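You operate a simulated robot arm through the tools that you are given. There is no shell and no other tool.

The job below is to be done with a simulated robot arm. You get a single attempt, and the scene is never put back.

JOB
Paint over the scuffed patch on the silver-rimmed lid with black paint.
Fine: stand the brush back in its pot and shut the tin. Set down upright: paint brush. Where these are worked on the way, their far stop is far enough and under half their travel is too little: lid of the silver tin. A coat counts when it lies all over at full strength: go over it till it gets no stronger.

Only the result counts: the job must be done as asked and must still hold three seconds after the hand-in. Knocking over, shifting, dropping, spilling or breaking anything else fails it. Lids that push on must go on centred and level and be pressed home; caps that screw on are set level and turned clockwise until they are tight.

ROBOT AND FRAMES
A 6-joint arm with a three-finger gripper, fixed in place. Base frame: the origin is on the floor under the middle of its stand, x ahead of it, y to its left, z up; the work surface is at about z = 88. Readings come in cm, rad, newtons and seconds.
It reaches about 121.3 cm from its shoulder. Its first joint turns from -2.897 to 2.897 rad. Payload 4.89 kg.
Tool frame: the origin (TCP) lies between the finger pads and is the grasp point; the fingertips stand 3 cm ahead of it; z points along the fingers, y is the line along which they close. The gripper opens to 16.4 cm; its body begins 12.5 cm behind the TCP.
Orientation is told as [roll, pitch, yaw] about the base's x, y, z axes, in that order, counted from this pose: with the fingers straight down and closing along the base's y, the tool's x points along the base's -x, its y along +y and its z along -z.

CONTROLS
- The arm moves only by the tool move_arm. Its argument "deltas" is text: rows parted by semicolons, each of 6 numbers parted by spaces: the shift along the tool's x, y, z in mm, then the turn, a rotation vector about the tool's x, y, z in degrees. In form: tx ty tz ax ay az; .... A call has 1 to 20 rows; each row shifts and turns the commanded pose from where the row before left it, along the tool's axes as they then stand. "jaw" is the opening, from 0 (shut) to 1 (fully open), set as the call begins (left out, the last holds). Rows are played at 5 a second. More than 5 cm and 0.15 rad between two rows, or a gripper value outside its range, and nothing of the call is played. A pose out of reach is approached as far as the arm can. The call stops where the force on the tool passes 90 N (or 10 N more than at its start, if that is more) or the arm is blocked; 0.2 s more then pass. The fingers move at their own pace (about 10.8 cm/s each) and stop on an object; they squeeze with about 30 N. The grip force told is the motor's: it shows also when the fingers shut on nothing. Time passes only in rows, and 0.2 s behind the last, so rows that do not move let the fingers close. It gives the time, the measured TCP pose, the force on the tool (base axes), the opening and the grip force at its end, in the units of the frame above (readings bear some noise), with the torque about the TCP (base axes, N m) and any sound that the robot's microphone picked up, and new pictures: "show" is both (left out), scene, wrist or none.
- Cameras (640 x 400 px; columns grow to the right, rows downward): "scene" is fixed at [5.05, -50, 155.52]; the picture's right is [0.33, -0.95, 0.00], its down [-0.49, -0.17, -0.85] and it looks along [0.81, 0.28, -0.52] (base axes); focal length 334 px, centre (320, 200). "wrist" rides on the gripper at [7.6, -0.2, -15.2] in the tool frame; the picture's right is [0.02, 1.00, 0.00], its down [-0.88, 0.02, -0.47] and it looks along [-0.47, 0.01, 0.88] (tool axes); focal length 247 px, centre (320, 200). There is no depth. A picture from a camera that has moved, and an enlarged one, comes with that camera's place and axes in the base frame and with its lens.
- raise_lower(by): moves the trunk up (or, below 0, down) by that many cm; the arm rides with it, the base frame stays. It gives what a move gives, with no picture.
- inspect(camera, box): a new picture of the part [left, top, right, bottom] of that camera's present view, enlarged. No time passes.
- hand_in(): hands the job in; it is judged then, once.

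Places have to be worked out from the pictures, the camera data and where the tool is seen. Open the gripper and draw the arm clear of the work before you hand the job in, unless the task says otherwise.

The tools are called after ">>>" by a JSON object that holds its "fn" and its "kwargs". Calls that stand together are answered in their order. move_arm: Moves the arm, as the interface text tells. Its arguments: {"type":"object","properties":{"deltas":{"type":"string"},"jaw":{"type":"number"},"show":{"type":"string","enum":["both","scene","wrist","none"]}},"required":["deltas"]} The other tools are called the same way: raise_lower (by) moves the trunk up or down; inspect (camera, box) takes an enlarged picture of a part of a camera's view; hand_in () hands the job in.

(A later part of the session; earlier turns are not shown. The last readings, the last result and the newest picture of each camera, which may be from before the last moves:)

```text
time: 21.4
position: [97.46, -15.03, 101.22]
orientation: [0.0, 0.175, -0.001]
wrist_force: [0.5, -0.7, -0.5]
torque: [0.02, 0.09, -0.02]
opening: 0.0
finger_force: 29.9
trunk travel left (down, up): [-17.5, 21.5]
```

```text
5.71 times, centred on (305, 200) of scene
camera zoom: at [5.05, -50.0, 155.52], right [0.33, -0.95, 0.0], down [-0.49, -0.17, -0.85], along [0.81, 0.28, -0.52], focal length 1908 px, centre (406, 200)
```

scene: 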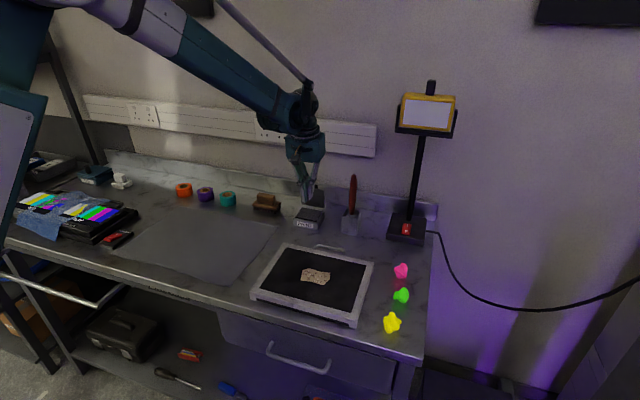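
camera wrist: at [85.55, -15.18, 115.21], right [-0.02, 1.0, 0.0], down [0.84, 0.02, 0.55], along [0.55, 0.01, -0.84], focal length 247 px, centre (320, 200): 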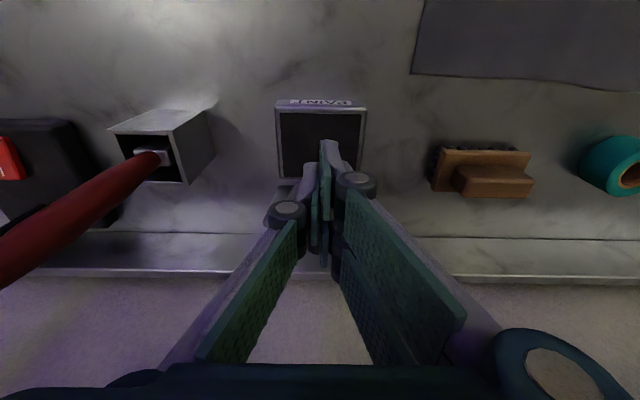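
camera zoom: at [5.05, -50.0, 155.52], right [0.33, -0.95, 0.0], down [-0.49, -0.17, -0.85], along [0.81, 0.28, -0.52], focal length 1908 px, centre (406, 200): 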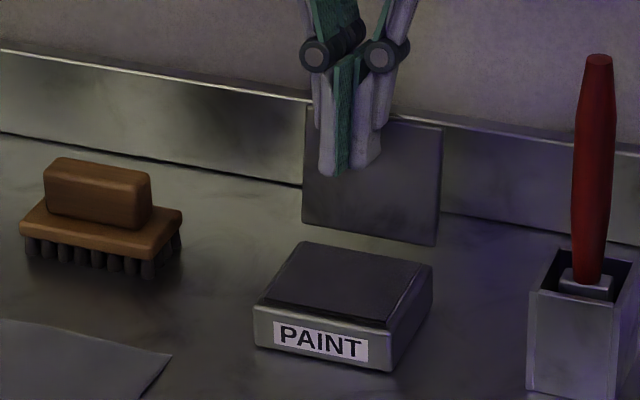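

The lid is past vertical (about 105°) and still moving freely. A bit further towards the stop.

>>> {"fn": "move_arm", "kwargs": {"deltas": "-4.3 0 1.1 0 0 0; -4.3 0 1.1 0 0 0; -4.3 0 1.1 0 0 0; 0 0 0 0 0 0"}}

>>> {"fn": "inspect", "kwargs": {"camera": "scene", "box": [270, 165, 340, 235]}}

```text
time: 22.4
position: [98.49, -15.0, 100.81]
orientation: [0.0, 0.178, -0.001]
wrist_force: [-65.6, 6.0, 2.3]
torque: [0.2, 1.95, 0.29]
opening: 0.0
finger_force: 30.0
trunk travel left (down, up): [-17.5, 21.5]
camera wrist: at [93.34, -15.17, 117.22], right [-0.02, 1.0, 0.0], down [0.95, 0.02, 0.31], along [0.31, 0.01, -0.95], focal length 247 px, centre (320, 200)
```

scene: 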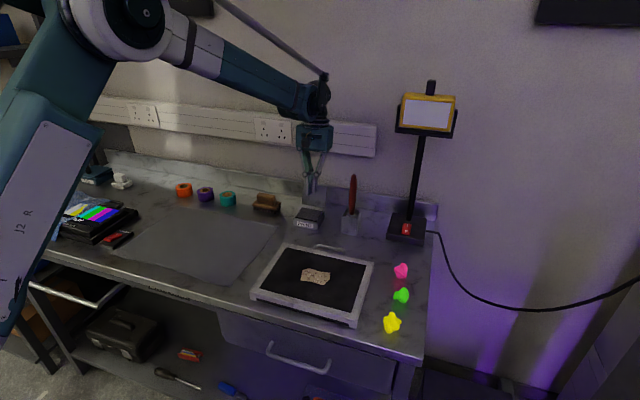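
wrist: 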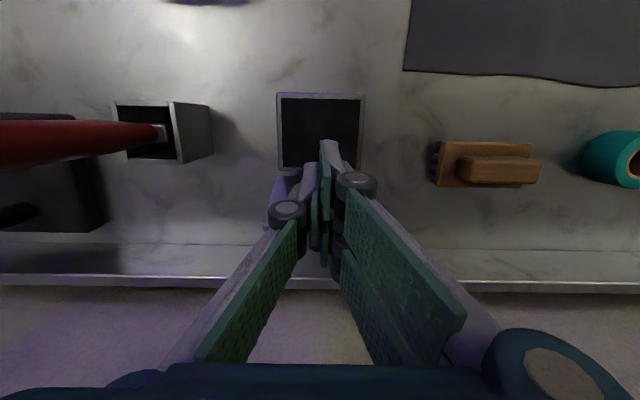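

```text
5.71 times, centred on (305, 200) of scene
camera zoom: at [5.05, -50.0, 155.52], right [0.33, -0.95, 0.0], down [-0.49, -0.17, -0.85], along [0.81, 0.28, -0.52], focal length 1908 px, centre (406, 200)
```

zoom: 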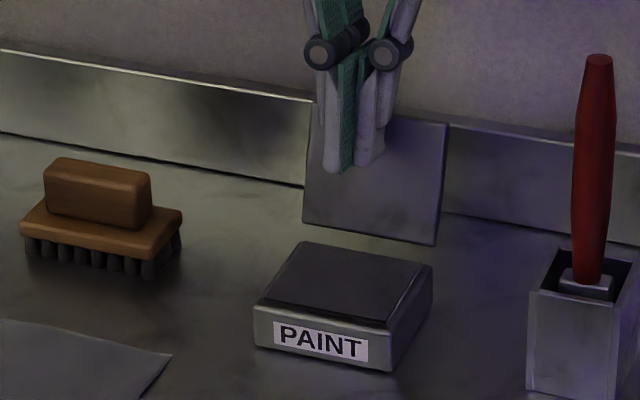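

The force jumped to 66 N at about 110°, so the lid is at its stop. I'll back off, rise clear, straighten the tool and go above the brush.

>>> {"fn": "move_arm", "kwargs": {"deltas": "19.7 0 3.5 0 0 0; 16.8 0 -37.7 0 0 0; 7 0 -39.4 0 -5 0; 3.6 0 -39.8 0 -5.2 0; 0 0 0 0 0 0", "show": "none"}}

>>> {"fn": "move_arm", "kwargs": {"deltas": "2 -37.5 -12 0 0 0; 2 -37.5 -12 0 0 0; 2 -37.5 -12 0 0 0; 2 -37.5 -12 0 0 0; 0 0 0 0 0 0", "jaw": 0.5}}

>>> {"fn": "inspect", "kwargs": {"camera": "scene", "box": [270, 165, 400, 245]}}

>>> {"fn": "inspect", "kwargs": {"camera": "wrist", "box": [250, 100, 390, 240]}}

```text
time: 23.6
position: [95.77, -14.98, 112.79]
orientation: [0.001, -0.007, -0.001]
wrist_force: [-1.2, 0.8, 1.3]
torque: [-0.05, -0.17, -0.03]
opening: 0.0
finger_force: 29.7
trunk travel left (down, up): [-17.5, 21.5]
```

```text
time: 24.8
position: [94.92, -30.2, 117.55]
orientation: [0.0, -0.003, -0.003]
wrist_force: [0.0, -0.2, 0.4]
torque: [0.07, -0.03, -0.02]
opening: 8.21
finger_force: 0.0
trunk travel left (down, up): [-17.5, 21.5]
camera wrist: at [87.02, -30.32, 132.71], right [-0.02, 1.0, 0.0], down [0.88, 0.02, 0.48], along [0.48, 0.01, -0.88], focal length 247 px, centre (320, 200)
```

scene: 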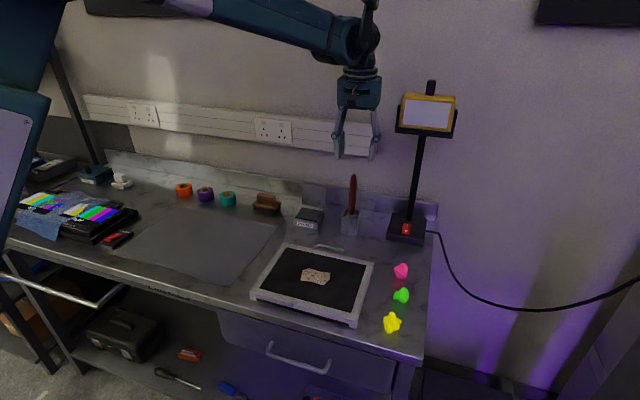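
wrist: 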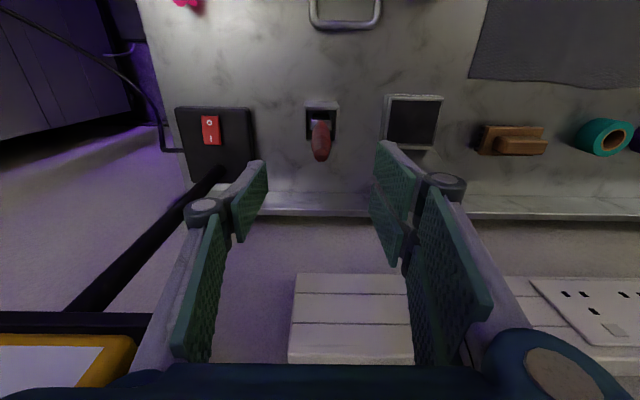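

```text
4.92 times, centred on (335, 205) of scene
camera zoom: at [5.05, -50.0, 155.52], right [0.33, -0.95, 0.0], down [-0.49, -0.17, -0.85], along [0.81, 0.28, -0.52], focal length 1644 px, centre (246, 175)
```

zoom: 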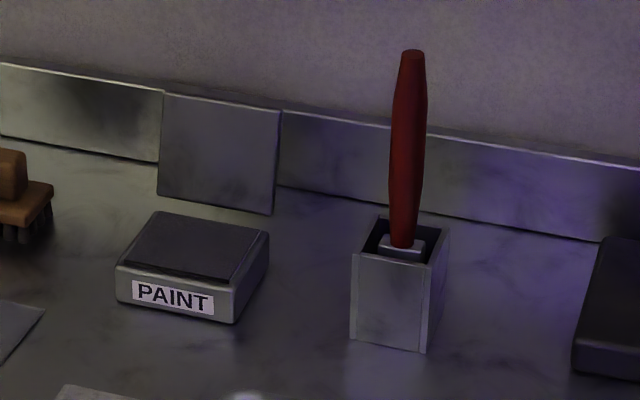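

```text
2.86 times, centred on (320, 170) of wrist
camera zoom: at [87.02, -30.32, 132.71], right [-0.02, 1.0, 0.0], down [0.88, 0.02, 0.48], along [0.48, 0.01, -0.88], focal length 706 px, centre (320, 286)
```

zoom: 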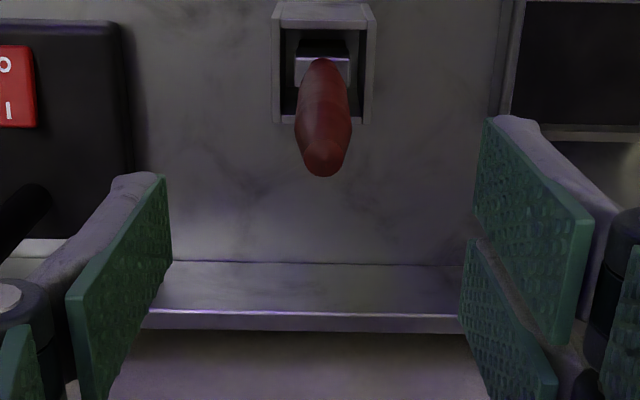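

The brush stands upright at about (94.95, −30.1) and the tin is open. I'll lower the open fingers around the handle to TCP z≈101, which keeps the fingertips above the pot and the palm above the handle.

>>> {"fn": "move_arm", "kwargs": {"deltas": "0 1 33 0 0 0; 0 0 33 0 0 0; 0 0 33 0 0 0; 0 0 33 0 0 0; 0 0 33 0 0 0; 0 0 0 0 0 0"}}

>>> {"fn": "inspect", "kwargs": {"camera": "scene", "box": [310, 140, 400, 245]}}

```text
time: 26.2
position: [95.12, -29.86, 100.87]
orientation: [0.001, -0.004, -0.001]
wrist_force: [-0.1, -0.3, -0.6]
torque: [0.01, 0.02, 0.01]
opening: 8.18
finger_force: 0.1
trunk travel left (down, up): [-17.5, 21.5]
camera wrist: at [87.24, -30.01, 116.01], right [-0.02, 1.0, 0.0], down [0.88, 0.02, 0.48], along [0.48, 0.01, -0.88], focal length 247 px, centre (320, 200)
```

scene: 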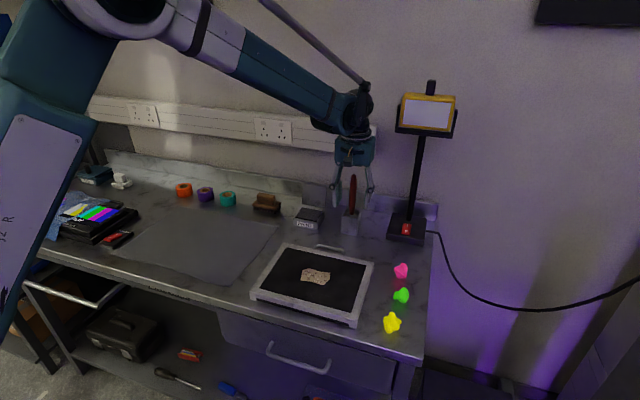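
wrist: 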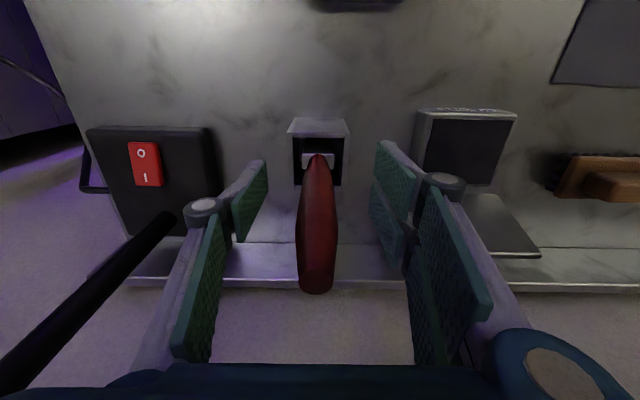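

```text
3.81 times, centred on (355, 192) of scene
camera zoom: at [5.05, -50.0, 155.52], right [0.33, -0.95, 0.0], down [-0.49, -0.17, -0.85], along [0.81, 0.28, -0.52], focal length 1272 px, centre (187, 229)
```

zoom: 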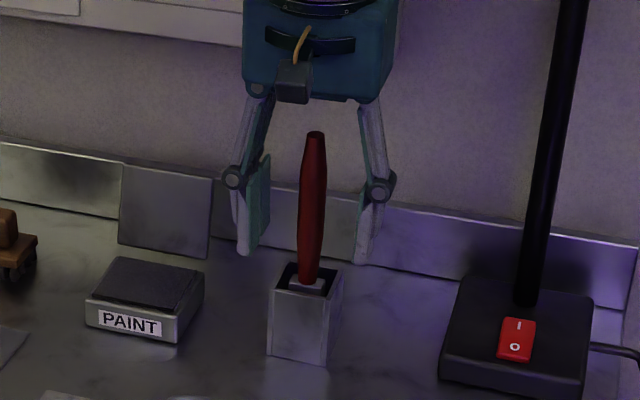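

The handle is about 5 mm nearer than the TCP in x. I'll shift to suit, then close on it.

>>> {"fn": "move_arm", "kwargs": {"deltas": "4.5 -1 0 0 0 0; 0 0 0 0 0 0", "show": "none"}}

>>> {"fn": "move_arm", "kwargs": {"deltas": "0 0 0 0 0 0; 0 0 0 0 0 0; 0 0 0 0 0 0; 0 0 0 0 0 0", "jaw": 0}}

>>> {"fn": "inspect", "kwargs": {"camera": "scene", "box": [310, 140, 400, 245]}}

>>> {"fn": "inspect", "kwargs": {"camera": "wrist", "box": [270, 100, 370, 200]}}

```text
time: 26.8
position: [94.54, -29.89, 100.84]
orientation: [0.0, -0.004, 0.0]
wrist_force: [0.6, 0.4, -0.6]
torque: [-0.05, 0.0, 0.04]
opening: 8.21
finger_force: 0.1
trunk travel left (down, up): [-17.5, 21.5]
```

```text
time: 27.8
position: [94.68, -29.93, 100.81]
orientation: [-0.001, -0.005, 0.0]
wrist_force: [0.4, -0.1, -0.4]
torque: [0.01, 0.04, 0.02]
opening: 2.17
finger_force: 30.7
trunk travel left (down, up): [-17.5, 21.5]
camera wrist: at [86.76, -30.11, 116.07], right [-0.02, 1.0, 0.0], down [0.88, 0.02, 0.48], along [0.48, 0.01, -0.88], focal length 247 px, centre (320, 200)
```

scene: 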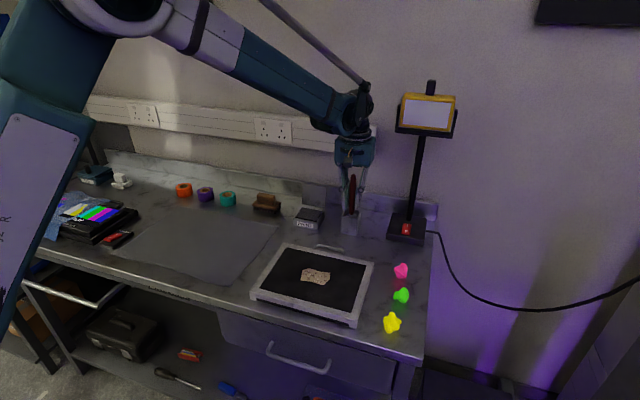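
wrist: 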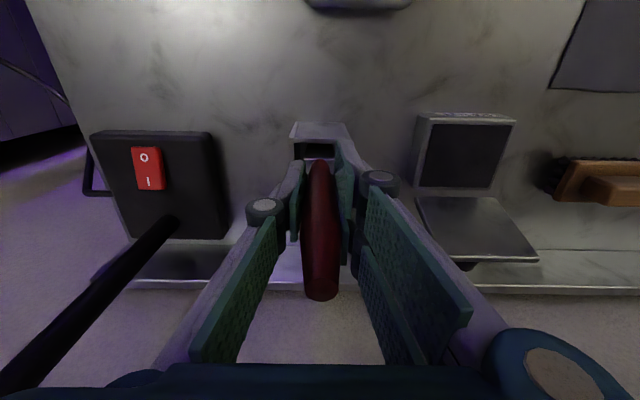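

```text
3.81 times, centred on (355, 192) of scene
camera zoom: at [5.05, -50.0, 155.52], right [0.33, -0.95, 0.0], down [-0.49, -0.17, -0.85], along [0.81, 0.28, -0.52], focal length 1272 px, centre (187, 229)
```

zoom: 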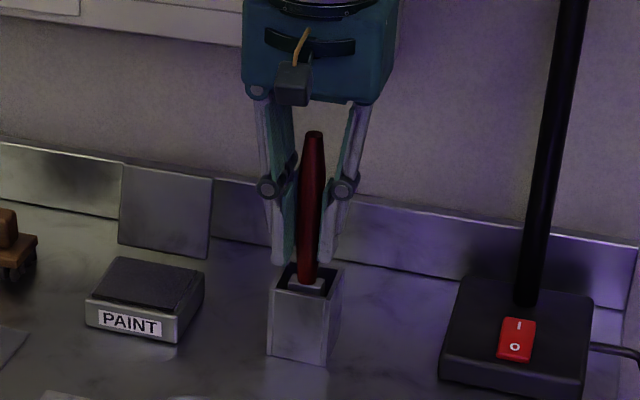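

```text
4.00 times, centred on (320, 150) of wrist
camera zoom: at [86.76, -30.11, 116.07], right [-0.02, 1.0, 0.0], down [0.88, 0.02, 0.48], along [0.48, 0.01, -0.88], focal length 988 px, centre (320, 400)
```

zoom: 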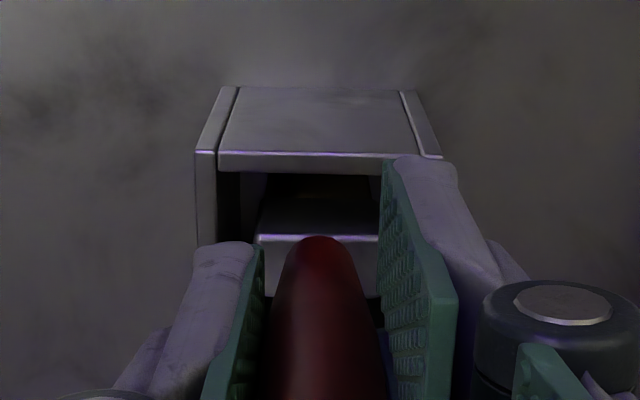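

The handle is gripped (2.17 cm) with no side load, at TCP (94.6, −29.95, 100.8), which I'll need for putting it back. I'll lift straight up about 12 cm.

>>> {"fn": "move_arm", "kwargs": {"deltas": "0 0 -10 0 0 0; 0 0 -20 0 0 0; 0 0 -30 0 0 0; 0 0 -30 0 0 0; 0 0 -30 0 0 0; 0 0 0 0 0 0"}}

>>> {"fn": "inspect", "kwargs": {"camera": "scene", "box": [310, 120, 400, 245]}}

>>> {"fn": "inspect", "kwargs": {"camera": "wrist", "box": [260, 100, 380, 220]}}

```text
time: 29.2
position: [94.35, -30.11, 112.93]
orientation: [0.0, -0.004, 0.002]
wrist_force: [-0.5, 0.0, -1.2]
torque: [-0.02, -0.02, -0.01]
opening: 2.17
finger_force: 29.9
trunk travel left (down, up): [-17.5, 21.5]
camera wrist: at [86.62, -30.17, 128.23], right [-0.02, 1.0, 0.0], down [0.88, 0.02, 0.48], along [0.48, 0.01, -0.88], focal length 247 px, centre (320, 200)
```

scene: 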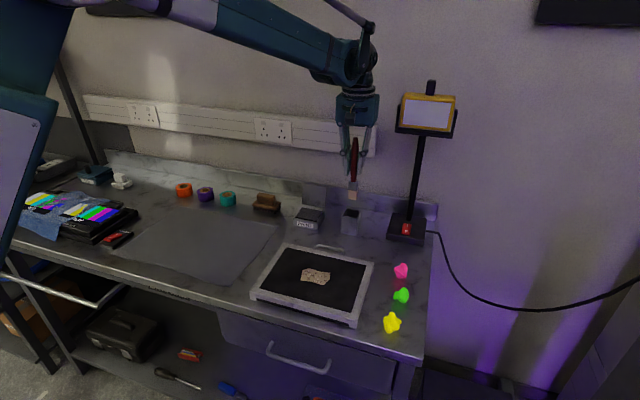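
wrist: 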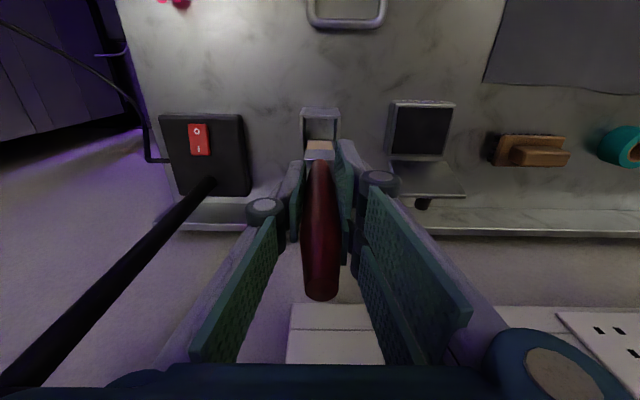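

```text
3.20 times, centred on (355, 182) of scene
camera zoom: at [5.05, -50.0, 155.52], right [0.33, -0.95, 0.0], down [-0.49, -0.17, -0.85], along [0.81, 0.28, -0.52], focal length 1068 px, centre (208, 256)
```

zoom: 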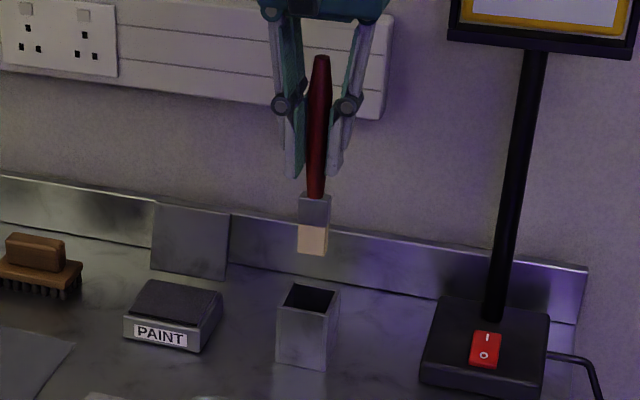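

```text
3.33 times, centred on (320, 160) of wrist
camera zoom: at [86.62, -30.17, 128.23], right [-0.02, 1.0, 0.0], down [0.88, 0.02, 0.48], along [0.48, 0.01, -0.88], focal length 823 px, centre (320, 333)
```

zoom: 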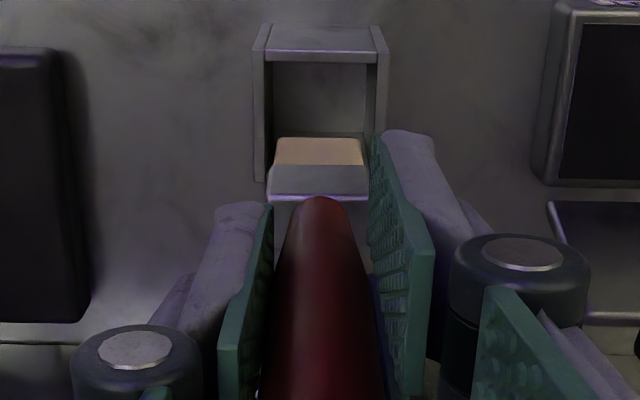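

The brush is 20 cm long and its tip is about 11.9 cm below the TCP (tip now at z≈101). I'll carry it over to the middle of the open tin at this height.

>>> {"fn": "move_arm", "kwargs": {"deltas": "0.5 37.5 0 0 0 0; 0.5 37.5 0 0 0 0; 0.5 37.5 0 0 0 0; 0 37.5 0 0 0 0; 0 0 0 0 0 0"}}

>>> {"fn": "inspect", "kwargs": {"camera": "scene", "box": [270, 150, 350, 240]}}

>>> {"fn": "inspect", "kwargs": {"camera": "wrist", "box": [260, 80, 380, 200]}}

```text
time: 30.4
position: [94.29, -14.91, 112.67]
orientation: [0.0, -0.003, 0.001]
wrist_force: [0.3, 1.0, 0.0]
torque: [-0.05, 0.01, 0.0]
opening: 2.17
finger_force: 29.3
trunk travel left (down, up): [-17.5, 21.5]
camera wrist: at [86.42, -15.07, 127.92], right [-0.02, 1.0, 0.0], down [0.88, 0.02, 0.48], along [0.48, 0.01, -0.88], focal length 247 px, centre (320, 200)
```

scene: 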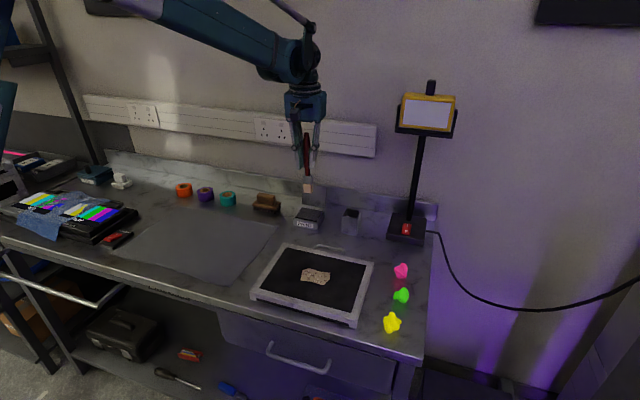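
wrist: 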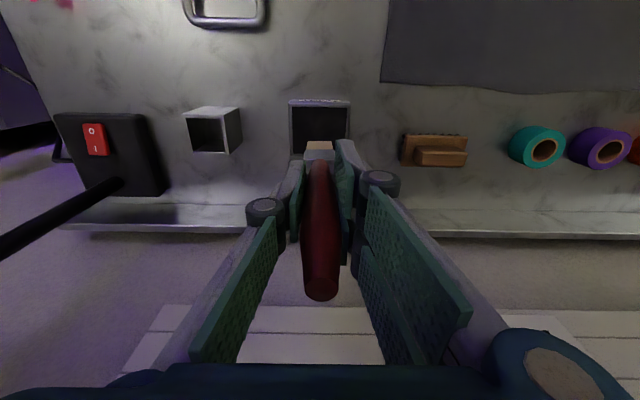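

```text
4.44 times, centred on (310, 195) of scene
camera zoom: at [5.05, -50.0, 155.52], right [0.33, -0.95, 0.0], down [-0.49, -0.17, -0.85], along [0.81, 0.28, -0.52], focal length 1484 px, centre (364, 222)
```

zoom: 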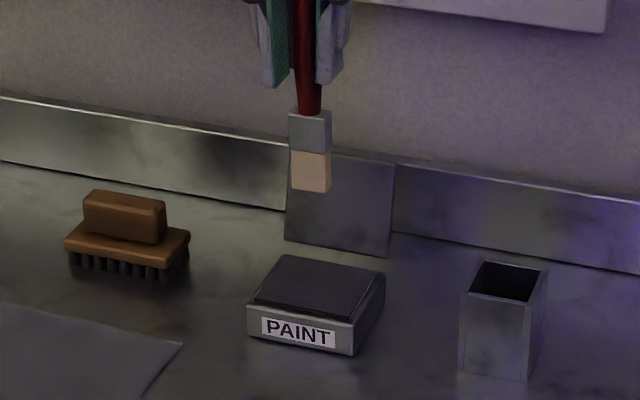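

```text
3.33 times, centred on (320, 140) of wrist
camera zoom: at [86.42, -15.07, 127.92], right [-0.02, 1.0, 0.0], down [0.88, 0.02, 0.48], along [0.48, 0.01, -0.88], focal length 823 px, centre (320, 400)
```

zoom: 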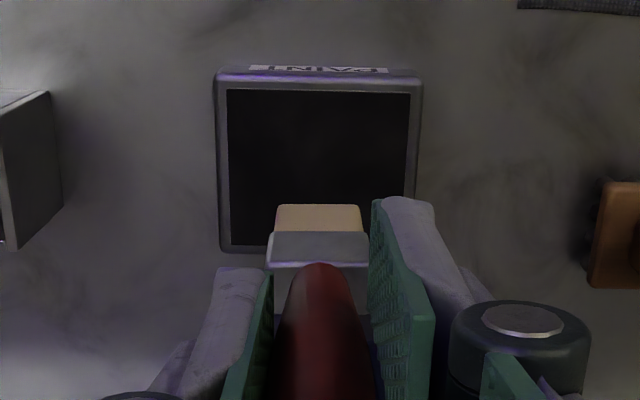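

The brush is over the middle of the paint (inner x 91.4–98, y −19 to −11). I'll lower it until the tip is near the paint surface.

>>> {"fn": "move_arm", "kwargs": {"deltas": "0 0 30 0 0 0; 0 0 30 0 0 0; 0 0 20 0 0 0; 0 0 15 0 0 0; 0 0 0 0 0 0", "show": "none"}}

>>> {"fn": "inspect", "kwargs": {"camera": "scene", "box": [270, 150, 350, 240]}}

```text
time: 31.6
position: [94.25, -14.97, 103.39]
orientation: [-0.001, -0.006, -0.002]
wrist_force: [2.4, -2.8, 24.9]
torque: [-0.13, -0.29, -0.02]
opening: 2.14
finger_force: 30.1
trunk travel left (down, up): [-17.5, 21.5]
```

```text
4.44 times, centred on (310, 195) of scene
camera zoom: at [5.05, -50.0, 155.52], right [0.33, -0.95, 0.0], down [-0.49, -0.17, -0.85], along [0.81, 0.28, -0.52], focal length 1484 px, centre (364, 222)
```

zoom: 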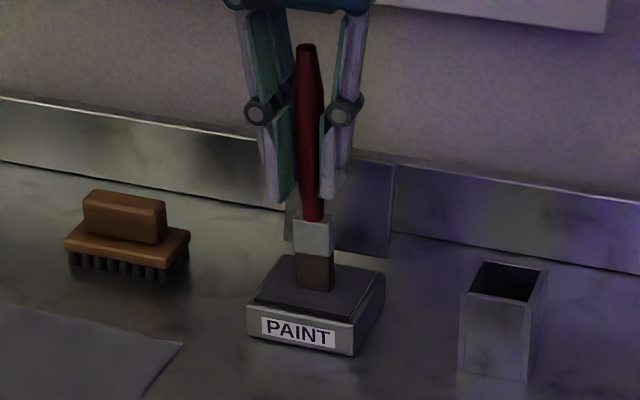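

The brush met the paint surface at tip z≈91.5 with 25 N, and the bristles are darkening. I'll ease up 2 mm, move slowly within the tin to load more, and look again.

>>> {"fn": "move_arm", "kwargs": {"deltas": "0 0 -2 0 0 0; 0 3 0 0 0 0; 0 3 0 0 0 0; 0 -3 0 0 0 0; 0 -3 0 0 0 0; 0 0 0 0 0 0", "show": "none"}}

>>> {"fn": "inspect", "kwargs": {"camera": "scene", "box": [280, 190, 340, 240]}}

```text
time: 33.0
position: [94.35, -14.99, 103.51]
orientation: [0.002, -0.004, 0.0]
wrist_force: [0.1, -0.5, -0.5]
torque: [0.02, 0.01, -0.01]
opening: 2.13
finger_force: 30.0
trunk travel left (down, up): [-17.5, 21.5]
```

```text
8.00 times, centred on (310, 215) of scene
camera zoom: at [5.05, -50.0, 155.52], right [0.33, -0.95, 0.0], down [-0.49, -0.17, -0.85], along [0.81, 0.28, -0.52], focal length 2671 px, centre (400, 80)
```

zoom: 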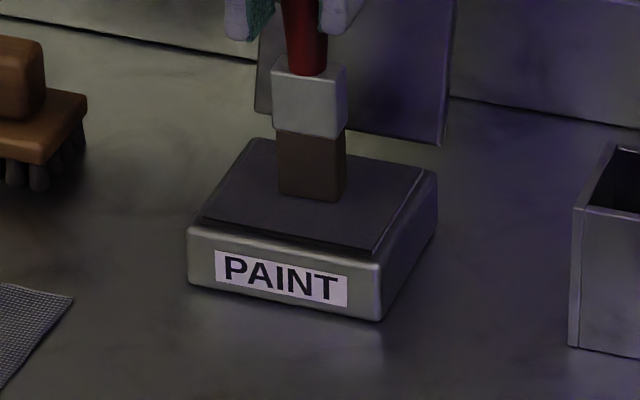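

The bristles are dark brown and contact is now light. I'll press down very lightly and dwell to see whether they get darker.

>>> {"fn": "move_arm", "kwargs": {"deltas": "0 0 1.2 0 0 0; 0 3 0 0 0 0; 0 3 0 0 0 0; 0 -3 0 0 0 0; 0 -3 0 0 0 0; 0 0 0 0 0 0; 0 0 0 0 0 0", "show": "none"}}

>>> {"fn": "inspect", "kwargs": {"camera": "scene", "box": [280, 190, 340, 240]}}

```text
time: 34.6
position: [94.27, -15.1, 103.37]
orientation: [-0.001, -0.004, -0.001]
wrist_force: [-0.1, 0.7, 1.6]
torque: [0.02, 0.0, 0.0]
opening: 2.14
finger_force: 30.3
trunk travel left (down, up): [-17.5, 21.5]
```

```text
8.00 times, centred on (310, 215) of scene
camera zoom: at [5.05, -50.0, 155.52], right [0.33, -0.95, 0.0], down [-0.49, -0.17, -0.85], along [0.81, 0.28, -0.52], focal length 2671 px, centre (400, 80)
```

zoom: 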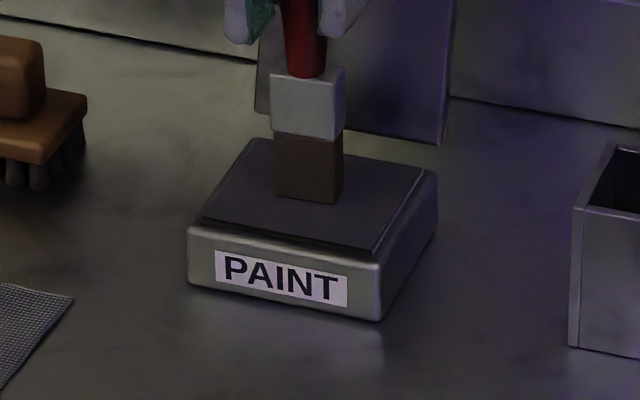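

The bristles don't get darker, so the brush is loaded. I'll lift it and carry it over the patch, centre about (67.3, −27).

>>> {"fn": "move_arm", "kwargs": {"deltas": "0 0 -20 0 0 0; 0 0 -30 0 0 0; 0 0 -40 0 0 0; 0 0 0 0 0 0", "show": "none"}}

>>> {"fn": "move_arm", "kwargs": {"deltas": "34 -15 0 0 0 0; 34 -15 0 0 0 0; 34 -15 0 0 0 0; 34 -15 0 0 0 0; 34 -15 0 0 0 0; 34 -15 0 0 0 0; 34 -15 0 0 0 0; 32 -15 0 0 0 0; 0 0 0 0 0 0"}}

>>> {"fn": "inspect", "kwargs": {"camera": "scene", "box": [250, 180, 390, 300]}}

>>> {"fn": "inspect", "kwargs": {"camera": "wrist", "box": [240, 60, 400, 200]}}

```text
time: 35.6
position: [94.31, -15.01, 112.9]
orientation: [-0.001, -0.004, 0.0]
wrist_force: [-0.6, 1.2, -0.3]
torque: [-0.01, -0.06, 0.04]
opening: 2.13
finger_force: 29.6
trunk travel left (down, up): [-17.5, 21.5]
```

```text
time: 37.6
position: [67.12, -27.26, 112.27]
orientation: [-0.001, -0.005, -0.002]
wrist_force: [-0.6, 0.1, -1.2]
torque: [-0.01, -0.09, 0.0]
opening: 2.12
finger_force: 30.1
trunk travel left (down, up): [-17.5, 21.5]
camera wrist: at [59.19, -27.43, 127.5], right [-0.02, 1.0, 0.0], down [0.88, 0.02, 0.48], along [0.48, 0.01, -0.88], focal length 247 px, centre (320, 200)
```

scene: 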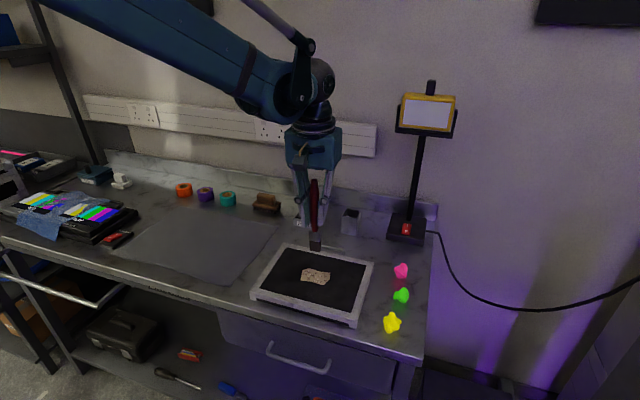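
wrist: 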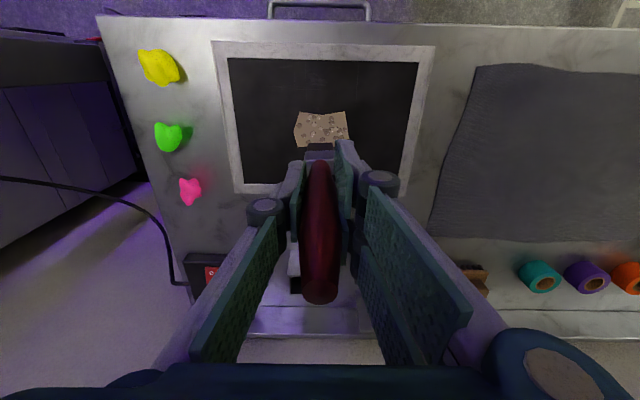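

```text
3.33 times, centred on (320, 240) of scene
camera zoom: at [5.05, -50.0, 155.52], right [0.33, -0.95, 0.0], down [-0.49, -0.17, -0.85], along [0.81, 0.28, -0.52], focal length 1113 px, centre (320, 67)
```

zoom: 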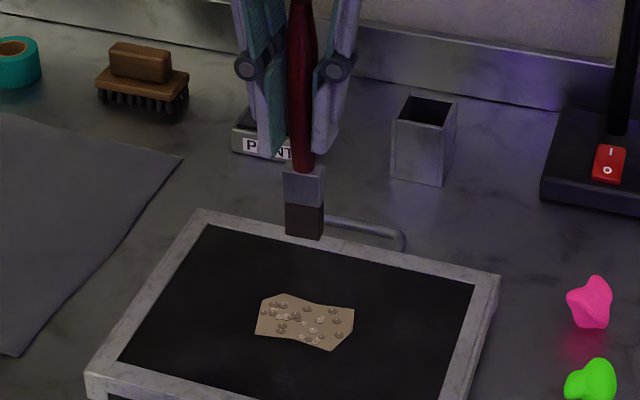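

```text
2.86 times, centred on (320, 130) of wrist
camera zoom: at [59.19, -27.43, 127.5], right [-0.02, 1.0, 0.0], down [0.88, 0.02, 0.48], along [0.48, 0.01, -0.88], focal length 706 px, centre (320, 400)
```

zoom: 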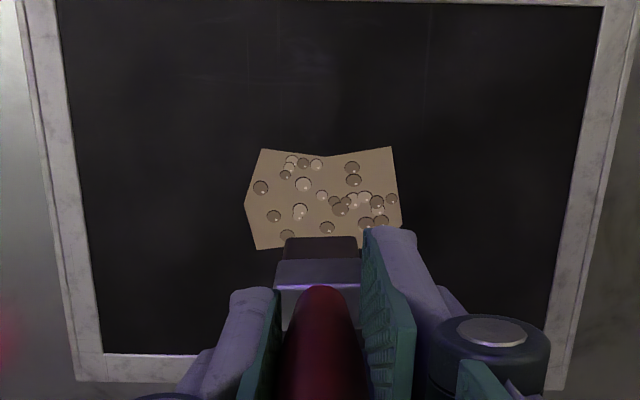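

The brush hangs straight with its tip about 11.5–11.8 cm below the TCP, over the patch, so contact should come near TCP z≈103.2. I'll come down to just above that first.

>>> {"fn": "move_arm", "kwargs": {"deltas": "0 0 30 0 0.25 0; 0 0 30 0 0 0; 0 0 20 0 0 0; 0 0 0 0 0 0", "show": "none"}}

>>> {"fn": "move_arm", "kwargs": {"deltas": "0 0 3 0 0 0; 0 0 3 0 0 0; 0 0 0 0 0 0", "show": "none"}}

>>> {"fn": "inspect", "kwargs": {"camera": "scene", "box": [270, 210, 370, 300]}}

```text
time: 38.6
position: [67.49, -27.09, 104.18]
orientation: [0.0, 0.001, 0.0]
wrist_force: [0.4, 0.1, -0.3]
torque: [-0.02, 0.06, -0.01]
opening: 2.12
finger_force: 29.5
trunk travel left (down, up): [-17.5, 21.5]
```

```text
time: 39.4
position: [67.37, -27.13, 103.5]
orientation: [0.0, 0.0, 0.0]
wrist_force: [-0.2, 0.5, -1.1]
torque: [0.0, 0.01, 0.0]
opening: 2.13
finger_force: 30.0
trunk travel left (down, up): [-17.5, 21.5]
```

```text
4.44 times, centred on (320, 255) of scene
camera zoom: at [5.05, -50.0, 155.52], right [0.33, -0.95, 0.0], down [-0.49, -0.17, -0.85], along [0.81, 0.28, -0.52], focal length 1484 px, centre (320, -44)
```

zoom: 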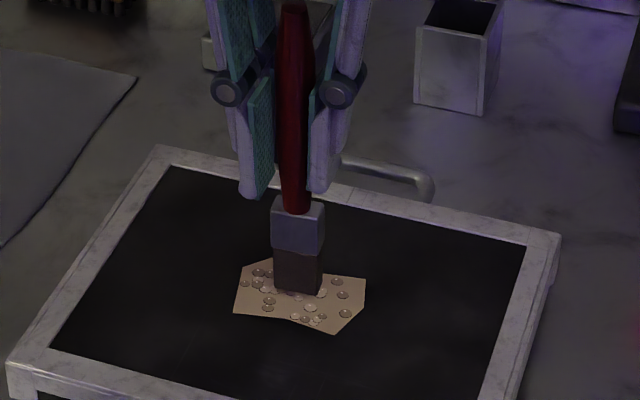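

Still no contact at TCP z≈103.5. I'll go on down in small steps until I feel the surface.

>>> {"fn": "move_arm", "kwargs": {"deltas": "0 0 2 0 0 0; 0 0 0 0 0 0", "show": "none"}}

>>> {"fn": "move_arm", "kwargs": {"deltas": "0 0 1.5 0 0 0; 0 0 0 0 0 0", "show": "none"}}

>>> {"fn": "move_arm", "kwargs": {"deltas": "0 0 1 0 0 0; 0 0 0 0 0 0", "show": "none"}}

>>> {"fn": "inspect", "kwargs": {"camera": "scene", "box": [290, 240, 350, 290]}}

```text
time: 40.0
position: [67.3, -27.07, 103.41]
orientation: [0.0, 0.0, 0.0]
wrist_force: [-0.2, -0.5, -0.1]
torque: [0.01, 0.04, -0.01]
opening: 2.13
finger_force: 30.5
trunk travel left (down, up): [-17.5, 21.5]
```

```text
time: 40.6
position: [67.24, -26.94, 103.42]
orientation: [0.0, 0.0, -0.001]
wrist_force: [0.5, 0.6, -1.0]
torque: [-0.01, -0.01, 0.03]
opening: 2.1
finger_force: 30.4
trunk travel left (down, up): [-17.5, 21.5]
```

```text
time: 41.2
position: [67.27, -27.04, 103.22]
orientation: [0.001, 0.001, 0.0]
wrist_force: [-0.9, 0.4, 1.1]
torque: [0.04, -0.03, -0.03]
opening: 2.1
finger_force: 30.5
trunk travel left (down, up): [-17.5, 21.5]
```

```text
8.00 times, centred on (320, 265) of scene
camera zoom: at [5.05, -50.0, 155.52], right [0.33, -0.95, 0.0], down [-0.49, -0.17, -0.85], along [0.81, 0.28, -0.52], focal length 2671 px, centre (320, -320)
```

zoom: 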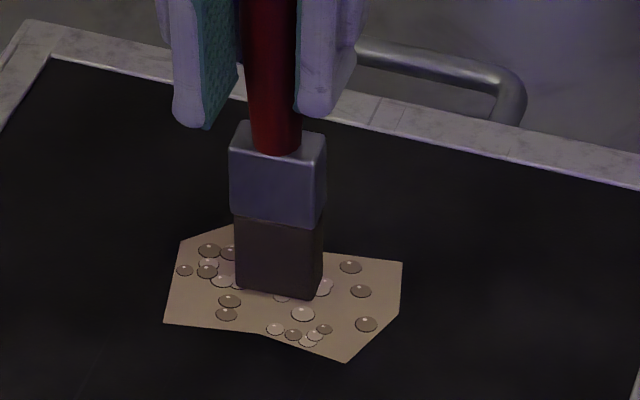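

The tip looks within 1–2 mm of the surface but there's no clear force yet. I'll go down further in 1 mm steps.

>>> {"fn": "move_arm", "kwargs": {"deltas": "0 0 1 0 0 0; 0 0 0 0 0 0", "show": "none"}}

>>> {"fn": "move_arm", "kwargs": {"deltas": "0 0 1 0 0 0; 0 0 0 0 0 0", "show": "none"}}

>>> {"fn": "inspect", "kwargs": {"camera": "scene", "box": [290, 240, 350, 290]}}

```text
time: 41.8
position: [67.31, -27.02, 103.08]
orientation: [0.0, 0.0, 0.001]
wrist_force: [0.2, -1.0, 0.0]
torque: [0.01, -0.03, 0.0]
opening: 2.1
finger_force: 29.6
trunk travel left (down, up): [-17.5, 21.5]
```

```text
time: 42.4
position: [67.42, -26.98, 103.13]
orientation: [0.001, 0.0, 0.001]
wrist_force: [-1.0, 0.0, 0.0]
torque: [-0.05, 0.01, -0.04]
opening: 2.09
finger_force: 29.9
trunk travel left (down, up): [-17.5, 21.5]
```

```text
8.00 times, centred on (320, 265) of scene
camera zoom: at [5.05, -50.0, 155.52], right [0.33, -0.95, 0.0], down [-0.49, -0.17, -0.85], along [0.81, 0.28, -0.52], focal length 2671 px, centre (320, -320)
```

zoom: 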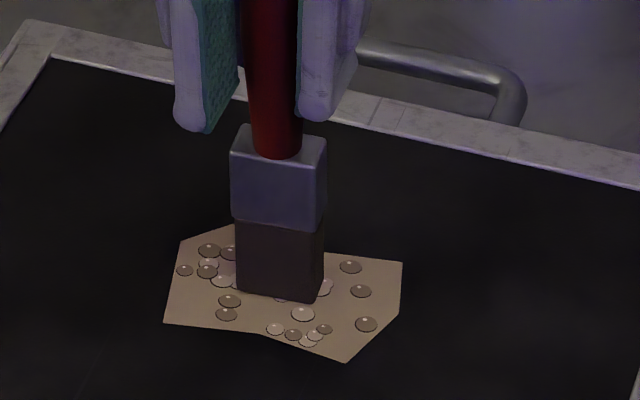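

>>> {"fn": "move_arm", "kwargs": {"deltas": "0 0 1 0 0 0; 0 0 1 0 0 0; 0 0 0 0 0 0", "show": "none"}}

>>> {"fn": "inspect", "kwargs": {"camera": "scene", "box": [290, 240, 350, 290]}}

```text
time: 43.2
position: [67.12, -26.98, 103.05]
orientation: [0.0, -0.001, -0.001]
wrist_force: [4.8, 1.4, 17.6]
torque: [0.03, -0.56, -0.05]
opening: 2.13
finger_force: 29.7
trunk travel left (down, up): [-17.5, 21.5]
```

```text
8.00 times, centred on (320, 265) of scene
camera zoom: at [5.05, -50.0, 155.52], right [0.33, -0.95, 0.0], down [-0.49, -0.17, -0.85], along [0.81, 0.28, -0.52], focal length 2671 px, centre (320, -320)
```

zoom: 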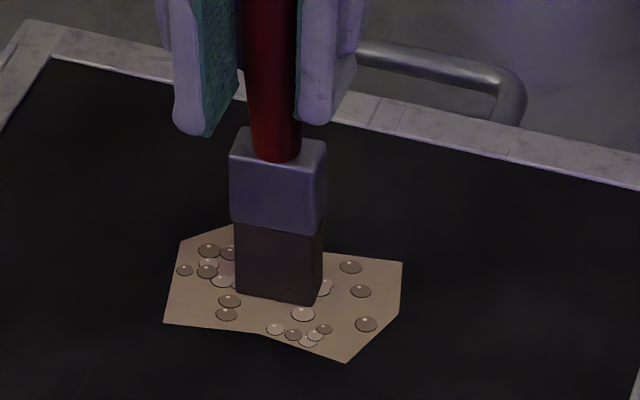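

Contact: 17.6 N at TCP z≈103.0. I'll ease up 1 mm to a light pressure and make a trial stroke along x through the middle of the patch.

>>> {"fn": "move_arm", "kwargs": {"deltas": "0 0 -1 0 0 0; -5 0 0 0 0 0; -5 0 0 0 0 0; -5 0 0 0 0 0; -5 0 0 0 0 0; -5 0 0 0 0 0; -5 0 0 0 0 0; 0 0 0 0 0 0", "show": "none"}}

>>> {"fn": "inspect", "kwargs": {"camera": "scene", "box": [280, 230, 360, 295]}}

```text
time: 45.0
position: [70.17, -27.02, 103.07]
orientation: [0.001, -0.002, -0.001]
wrist_force: [-0.2, 0.1, 0.4]
torque: [-0.03, 0.06, -0.01]
opening: 2.1
finger_force: 30.5
trunk travel left (down, up): [-17.5, 21.5]
```

```text
6.15 times, centred on (320, 262) of scene
camera zoom: at [5.05, -50.0, 155.52], right [0.33, -0.95, 0.0], down [-0.49, -0.17, -0.85], along [0.81, 0.28, -0.52], focal length 2055 px, centre (320, -185)
```

zoom: 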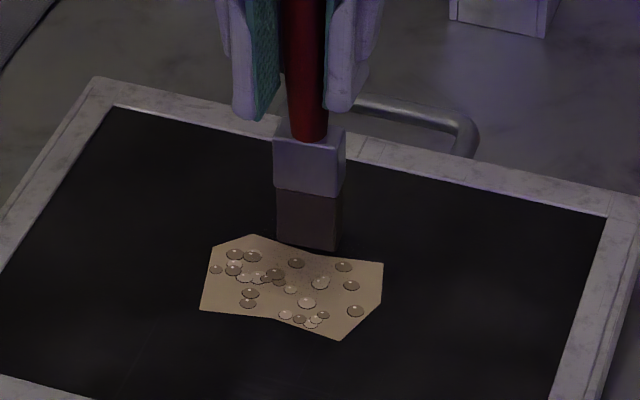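

>>> {"fn": "inspect", "kwargs": {"camera": "scene", "box": [300, 262, 345, 290]}}

```text
14.22 times, centred on (322, 276) of scene
camera zoom: at [5.05, -50.0, 155.52], right [0.33, -0.95, 0.0], down [-0.49, -0.17, -0.85], along [0.81, 0.28, -0.52], focal length 4749 px, centre (284, -881)
```

zoom: 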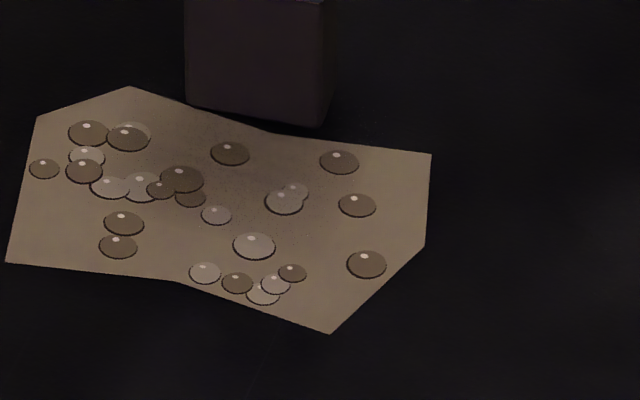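

A faint grey, soft-edged coat has appeared where the brush pressed, so paint transfers and builds up slowly. I'll press a little more and stroke back over the middle lane.

>>> {"fn": "move_arm", "kwargs": {"deltas": "5 0 0.6 0 0 0; 5 0 0 0 0 0; 5 0 0 0 0 0; 5 0 0 0 0 0; 5 0 0 0 0 0; 5 0 0 0 0 0; 5 0 0 0 0 0; 5 0 0 0 0 0; 5 0 0 0 0 0; 5 0 0 0 0 0; 5 0 0 0 0 0; 5 0 0 0 0 0; 0 0 0 0 0 0", "show": "none"}}

>>> {"fn": "inspect", "kwargs": {"camera": "scene", "box": [280, 230, 360, 295]}}

```text
time: 47.8
position: [64.2, -27.01, 103.02]
orientation: [0.001, 0.002, 0.001]
wrist_force: [0.2, 0.6, -1.1]
torque: [0.0, 0.0, 0.02]
opening: 2.09
finger_force: 30.1
trunk travel left (down, up): [-17.5, 21.5]
```

```text
6.15 times, centred on (320, 262) of scene
camera zoom: at [5.05, -50.0, 155.52], right [0.33, -0.95, 0.0], down [-0.49, -0.17, -0.85], along [0.81, 0.28, -0.52], focal length 2055 px, centre (320, -185)
```

zoom: 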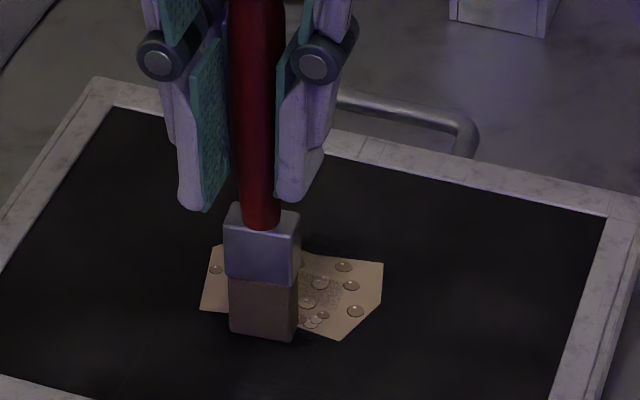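

The bristles have lightened, so paint is going on. I'll lift a little and look at the coat.

>>> {"fn": "move_arm", "kwargs": {"deltas": "0 0 -20 0 0 0; -25 0 -20 0 0 0; -30 0 0 0 0 0; 0 0 0 0 0 0"}}

>>> {"fn": "inspect", "kwargs": {"camera": "scene", "box": [290, 255, 345, 295]}}

>>> {"fn": "inspect", "kwargs": {"camera": "wrist", "box": [260, 60, 380, 180]}}

```text
time: 48.8
position: [69.64, -27.16, 106.88]
orientation: [0.0, 0.0, 0.001]
wrist_force: [0.3, 0.8, -0.5]
torque: [0.01, 0.07, -0.01]
opening: 2.13
finger_force: 29.7
trunk travel left (down, up): [-17.5, 21.5]
camera wrist: at [61.92, -27.18, 122.04], right [-0.02, 1.0, 0.0], down [0.88, 0.02, 0.47], along [0.47, 0.01, -0.88], focal length 247 px, centre (320, 200)
```

scene: 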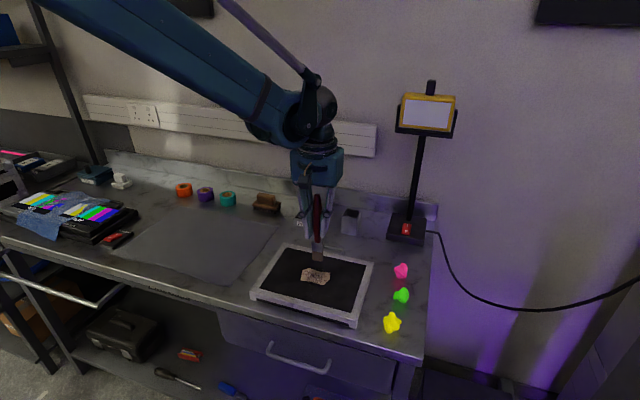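
wrist: 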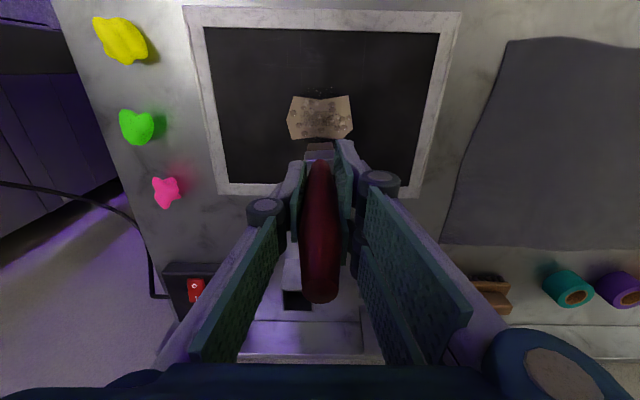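

```text
10.00 times, centred on (318, 275) of scene
camera zoom: at [5.05, -50.0, 155.52], right [0.33, -0.95, 0.0], down [-0.49, -0.17, -0.85], along [0.81, 0.28, -0.52], focal length 3339 px, centre (345, -550)
```

zoom: 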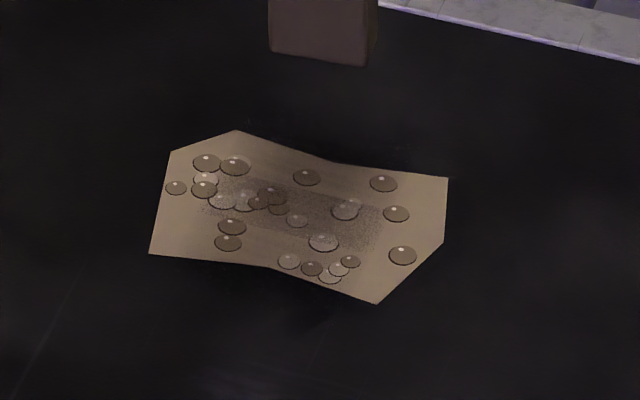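

```text
3.33 times, centred on (320, 120) of wrist
camera zoom: at [61.92, -27.18, 122.04], right [-0.02, 1.0, 0.0], down [0.88, 0.02, 0.47], along [0.47, 0.01, -0.88], focal length 823 px, centre (320, 467)
```

zoom: 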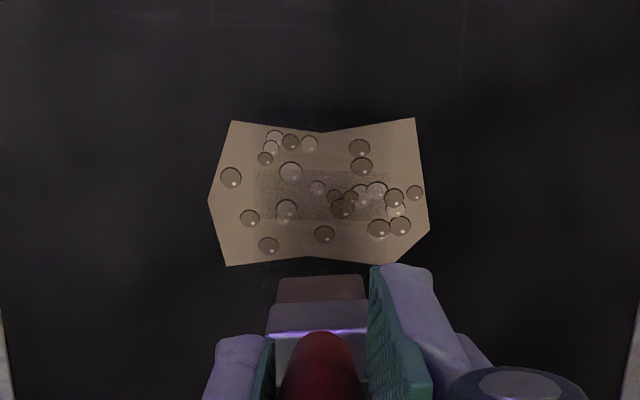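

>>> {"fn": "inspect", "kwargs": {"camera": "wrist", "box": [284, 92, 356, 142]}}

>>> {"fn": "inspect", "kwargs": {"camera": "scene", "box": [302, 264, 338, 288]}}

```text
8.00 times, centred on (320, 117) of wrist
camera zoom: at [61.92, -27.18, 122.04], right [-0.02, 1.0, 0.0], down [0.88, 0.02, 0.47], along [0.47, 0.01, -0.88], focal length 1976 px, centre (320, 864)
```

zoom: 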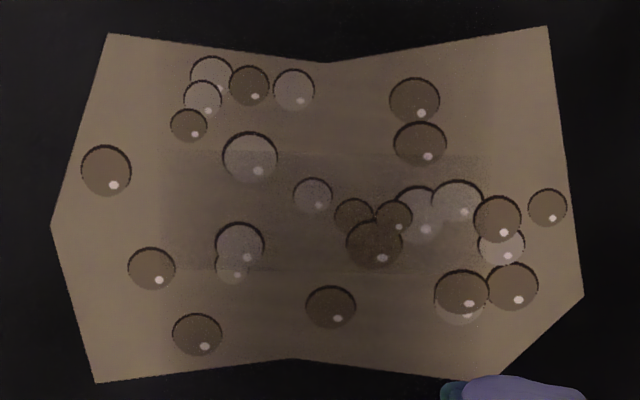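

```text
16.00 times, centred on (320, 276) of scene
camera zoom: at [5.05, -50.0, 155.52], right [0.33, -0.95, 0.0], down [-0.49, -0.17, -0.85], along [0.81, 0.28, -0.52], focal length 5343 px, centre (320, -1016)
```

zoom: 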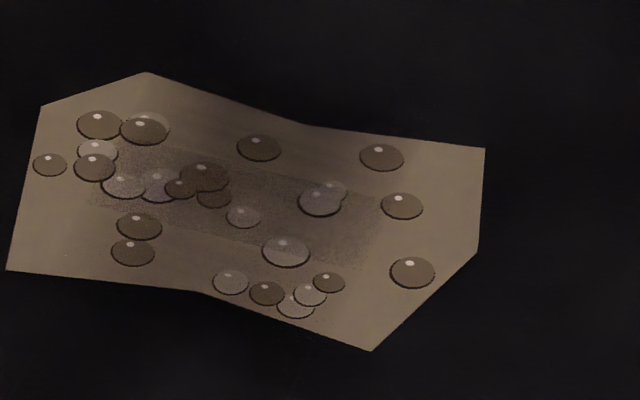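

The coat is weak and mainly where I pressed. The strokes were too light, and the brush probably slid a little in the grip. I'll move to the first lane (y≈−30, x≈70) and set down again, finding contact more carefully.

>>> {"fn": "move_arm", "kwargs": {"deltas": "-4 -28 0 0 0 0; 0 0 20 0 0 0; 0 0 15 0 0 0; 0 0 3 0 0 0; 0 0 1 0 0 0; 0 0 0 0 0 0", "show": "none"}}

>>> {"fn": "move_arm", "kwargs": {"deltas": "0 0 1 0 0 0; 0 0 0 0 0 0", "show": "none"}}

>>> {"fn": "move_arm", "kwargs": {"deltas": "0 0 0.7 0 0 0; 0 0 0 0 0 0", "show": "none"}}

```text
time: 50.2
position: [70.16, -29.86, 103.07]
orientation: [0.001, 0.0, 0.0]
wrist_force: [0.0, 0.1, -0.6]
torque: [-0.01, 0.03, -0.03]
opening: 2.07
finger_force: 30.0
trunk travel left (down, up): [-17.5, 21.5]
```

```text
time: 50.8
position: [70.2, -29.79, 102.96]
orientation: [0.001, -0.001, 0.0]
wrist_force: [0.8, 0.3, 4.0]
torque: [0.0, -0.09, 0.01]
opening: 2.07
finger_force: 30.4
trunk travel left (down, up): [-17.5, 21.5]
```

```text
time: 51.4
position: [70.18, -29.86, 102.95]
orientation: [0.0, -0.001, -0.001]
wrist_force: [0.9, -0.3, 17.7]
torque: [-0.01, -0.12, 0.01]
opening: 2.1
finger_force: 29.7
trunk travel left (down, up): [-17.5, 21.5]
```

Contact stiffness is about 20 N/mm. I'm at 17.7 N, so I'll ease 0.3 mm and stroke toward −x along this lane.

>>> {"fn": "move_arm", "kwargs": {"deltas": "0 0 -0.3 0 0 0; 5 0 0 0 0 0; 5 0 0 0 0 0; 5 0 0 0 0 0; 5 0 0 0 0 0; 5 0 0 0 0 0; 5 0 0 0 0 0; 5 0 0 0 0 0; 5 0 0 0 0 0; 5 0 0 0 0 0; 5 0 0 0 0 0; 5 0 0 0 0 0; 5 0 0 0 0 0", "show": "none"}}

>>> {"fn": "inspect", "kwargs": {"camera": "scene", "box": [290, 240, 350, 295]}}

```text
time: 54.2
position: [64.07, -29.89, 102.99]
orientation: [-0.002, 0.001, 0.001]
wrist_force: [2.8, 0.9, 11.8]
torque: [0.02, -0.24, -0.02]
opening: 2.1
finger_force: 30.2
trunk travel left (down, up): [-17.5, 21.5]
```

```text
7.27 times, centred on (320, 268) of scene
camera zoom: at [5.05, -50.0, 155.52], right [0.33, -0.95, 0.0], down [-0.49, -0.17, -0.85], along [0.81, 0.28, -0.52], focal length 2428 px, centre (320, -291)
```

zoom: 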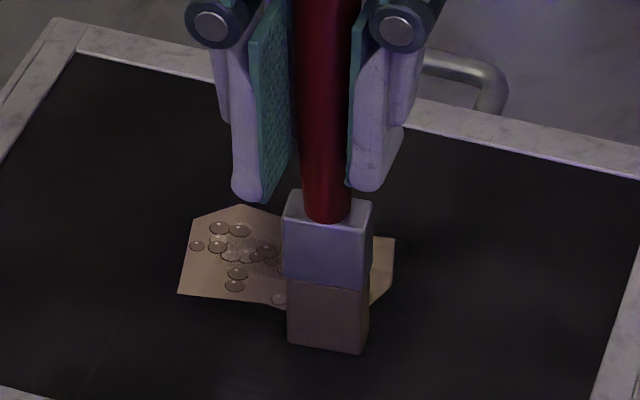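

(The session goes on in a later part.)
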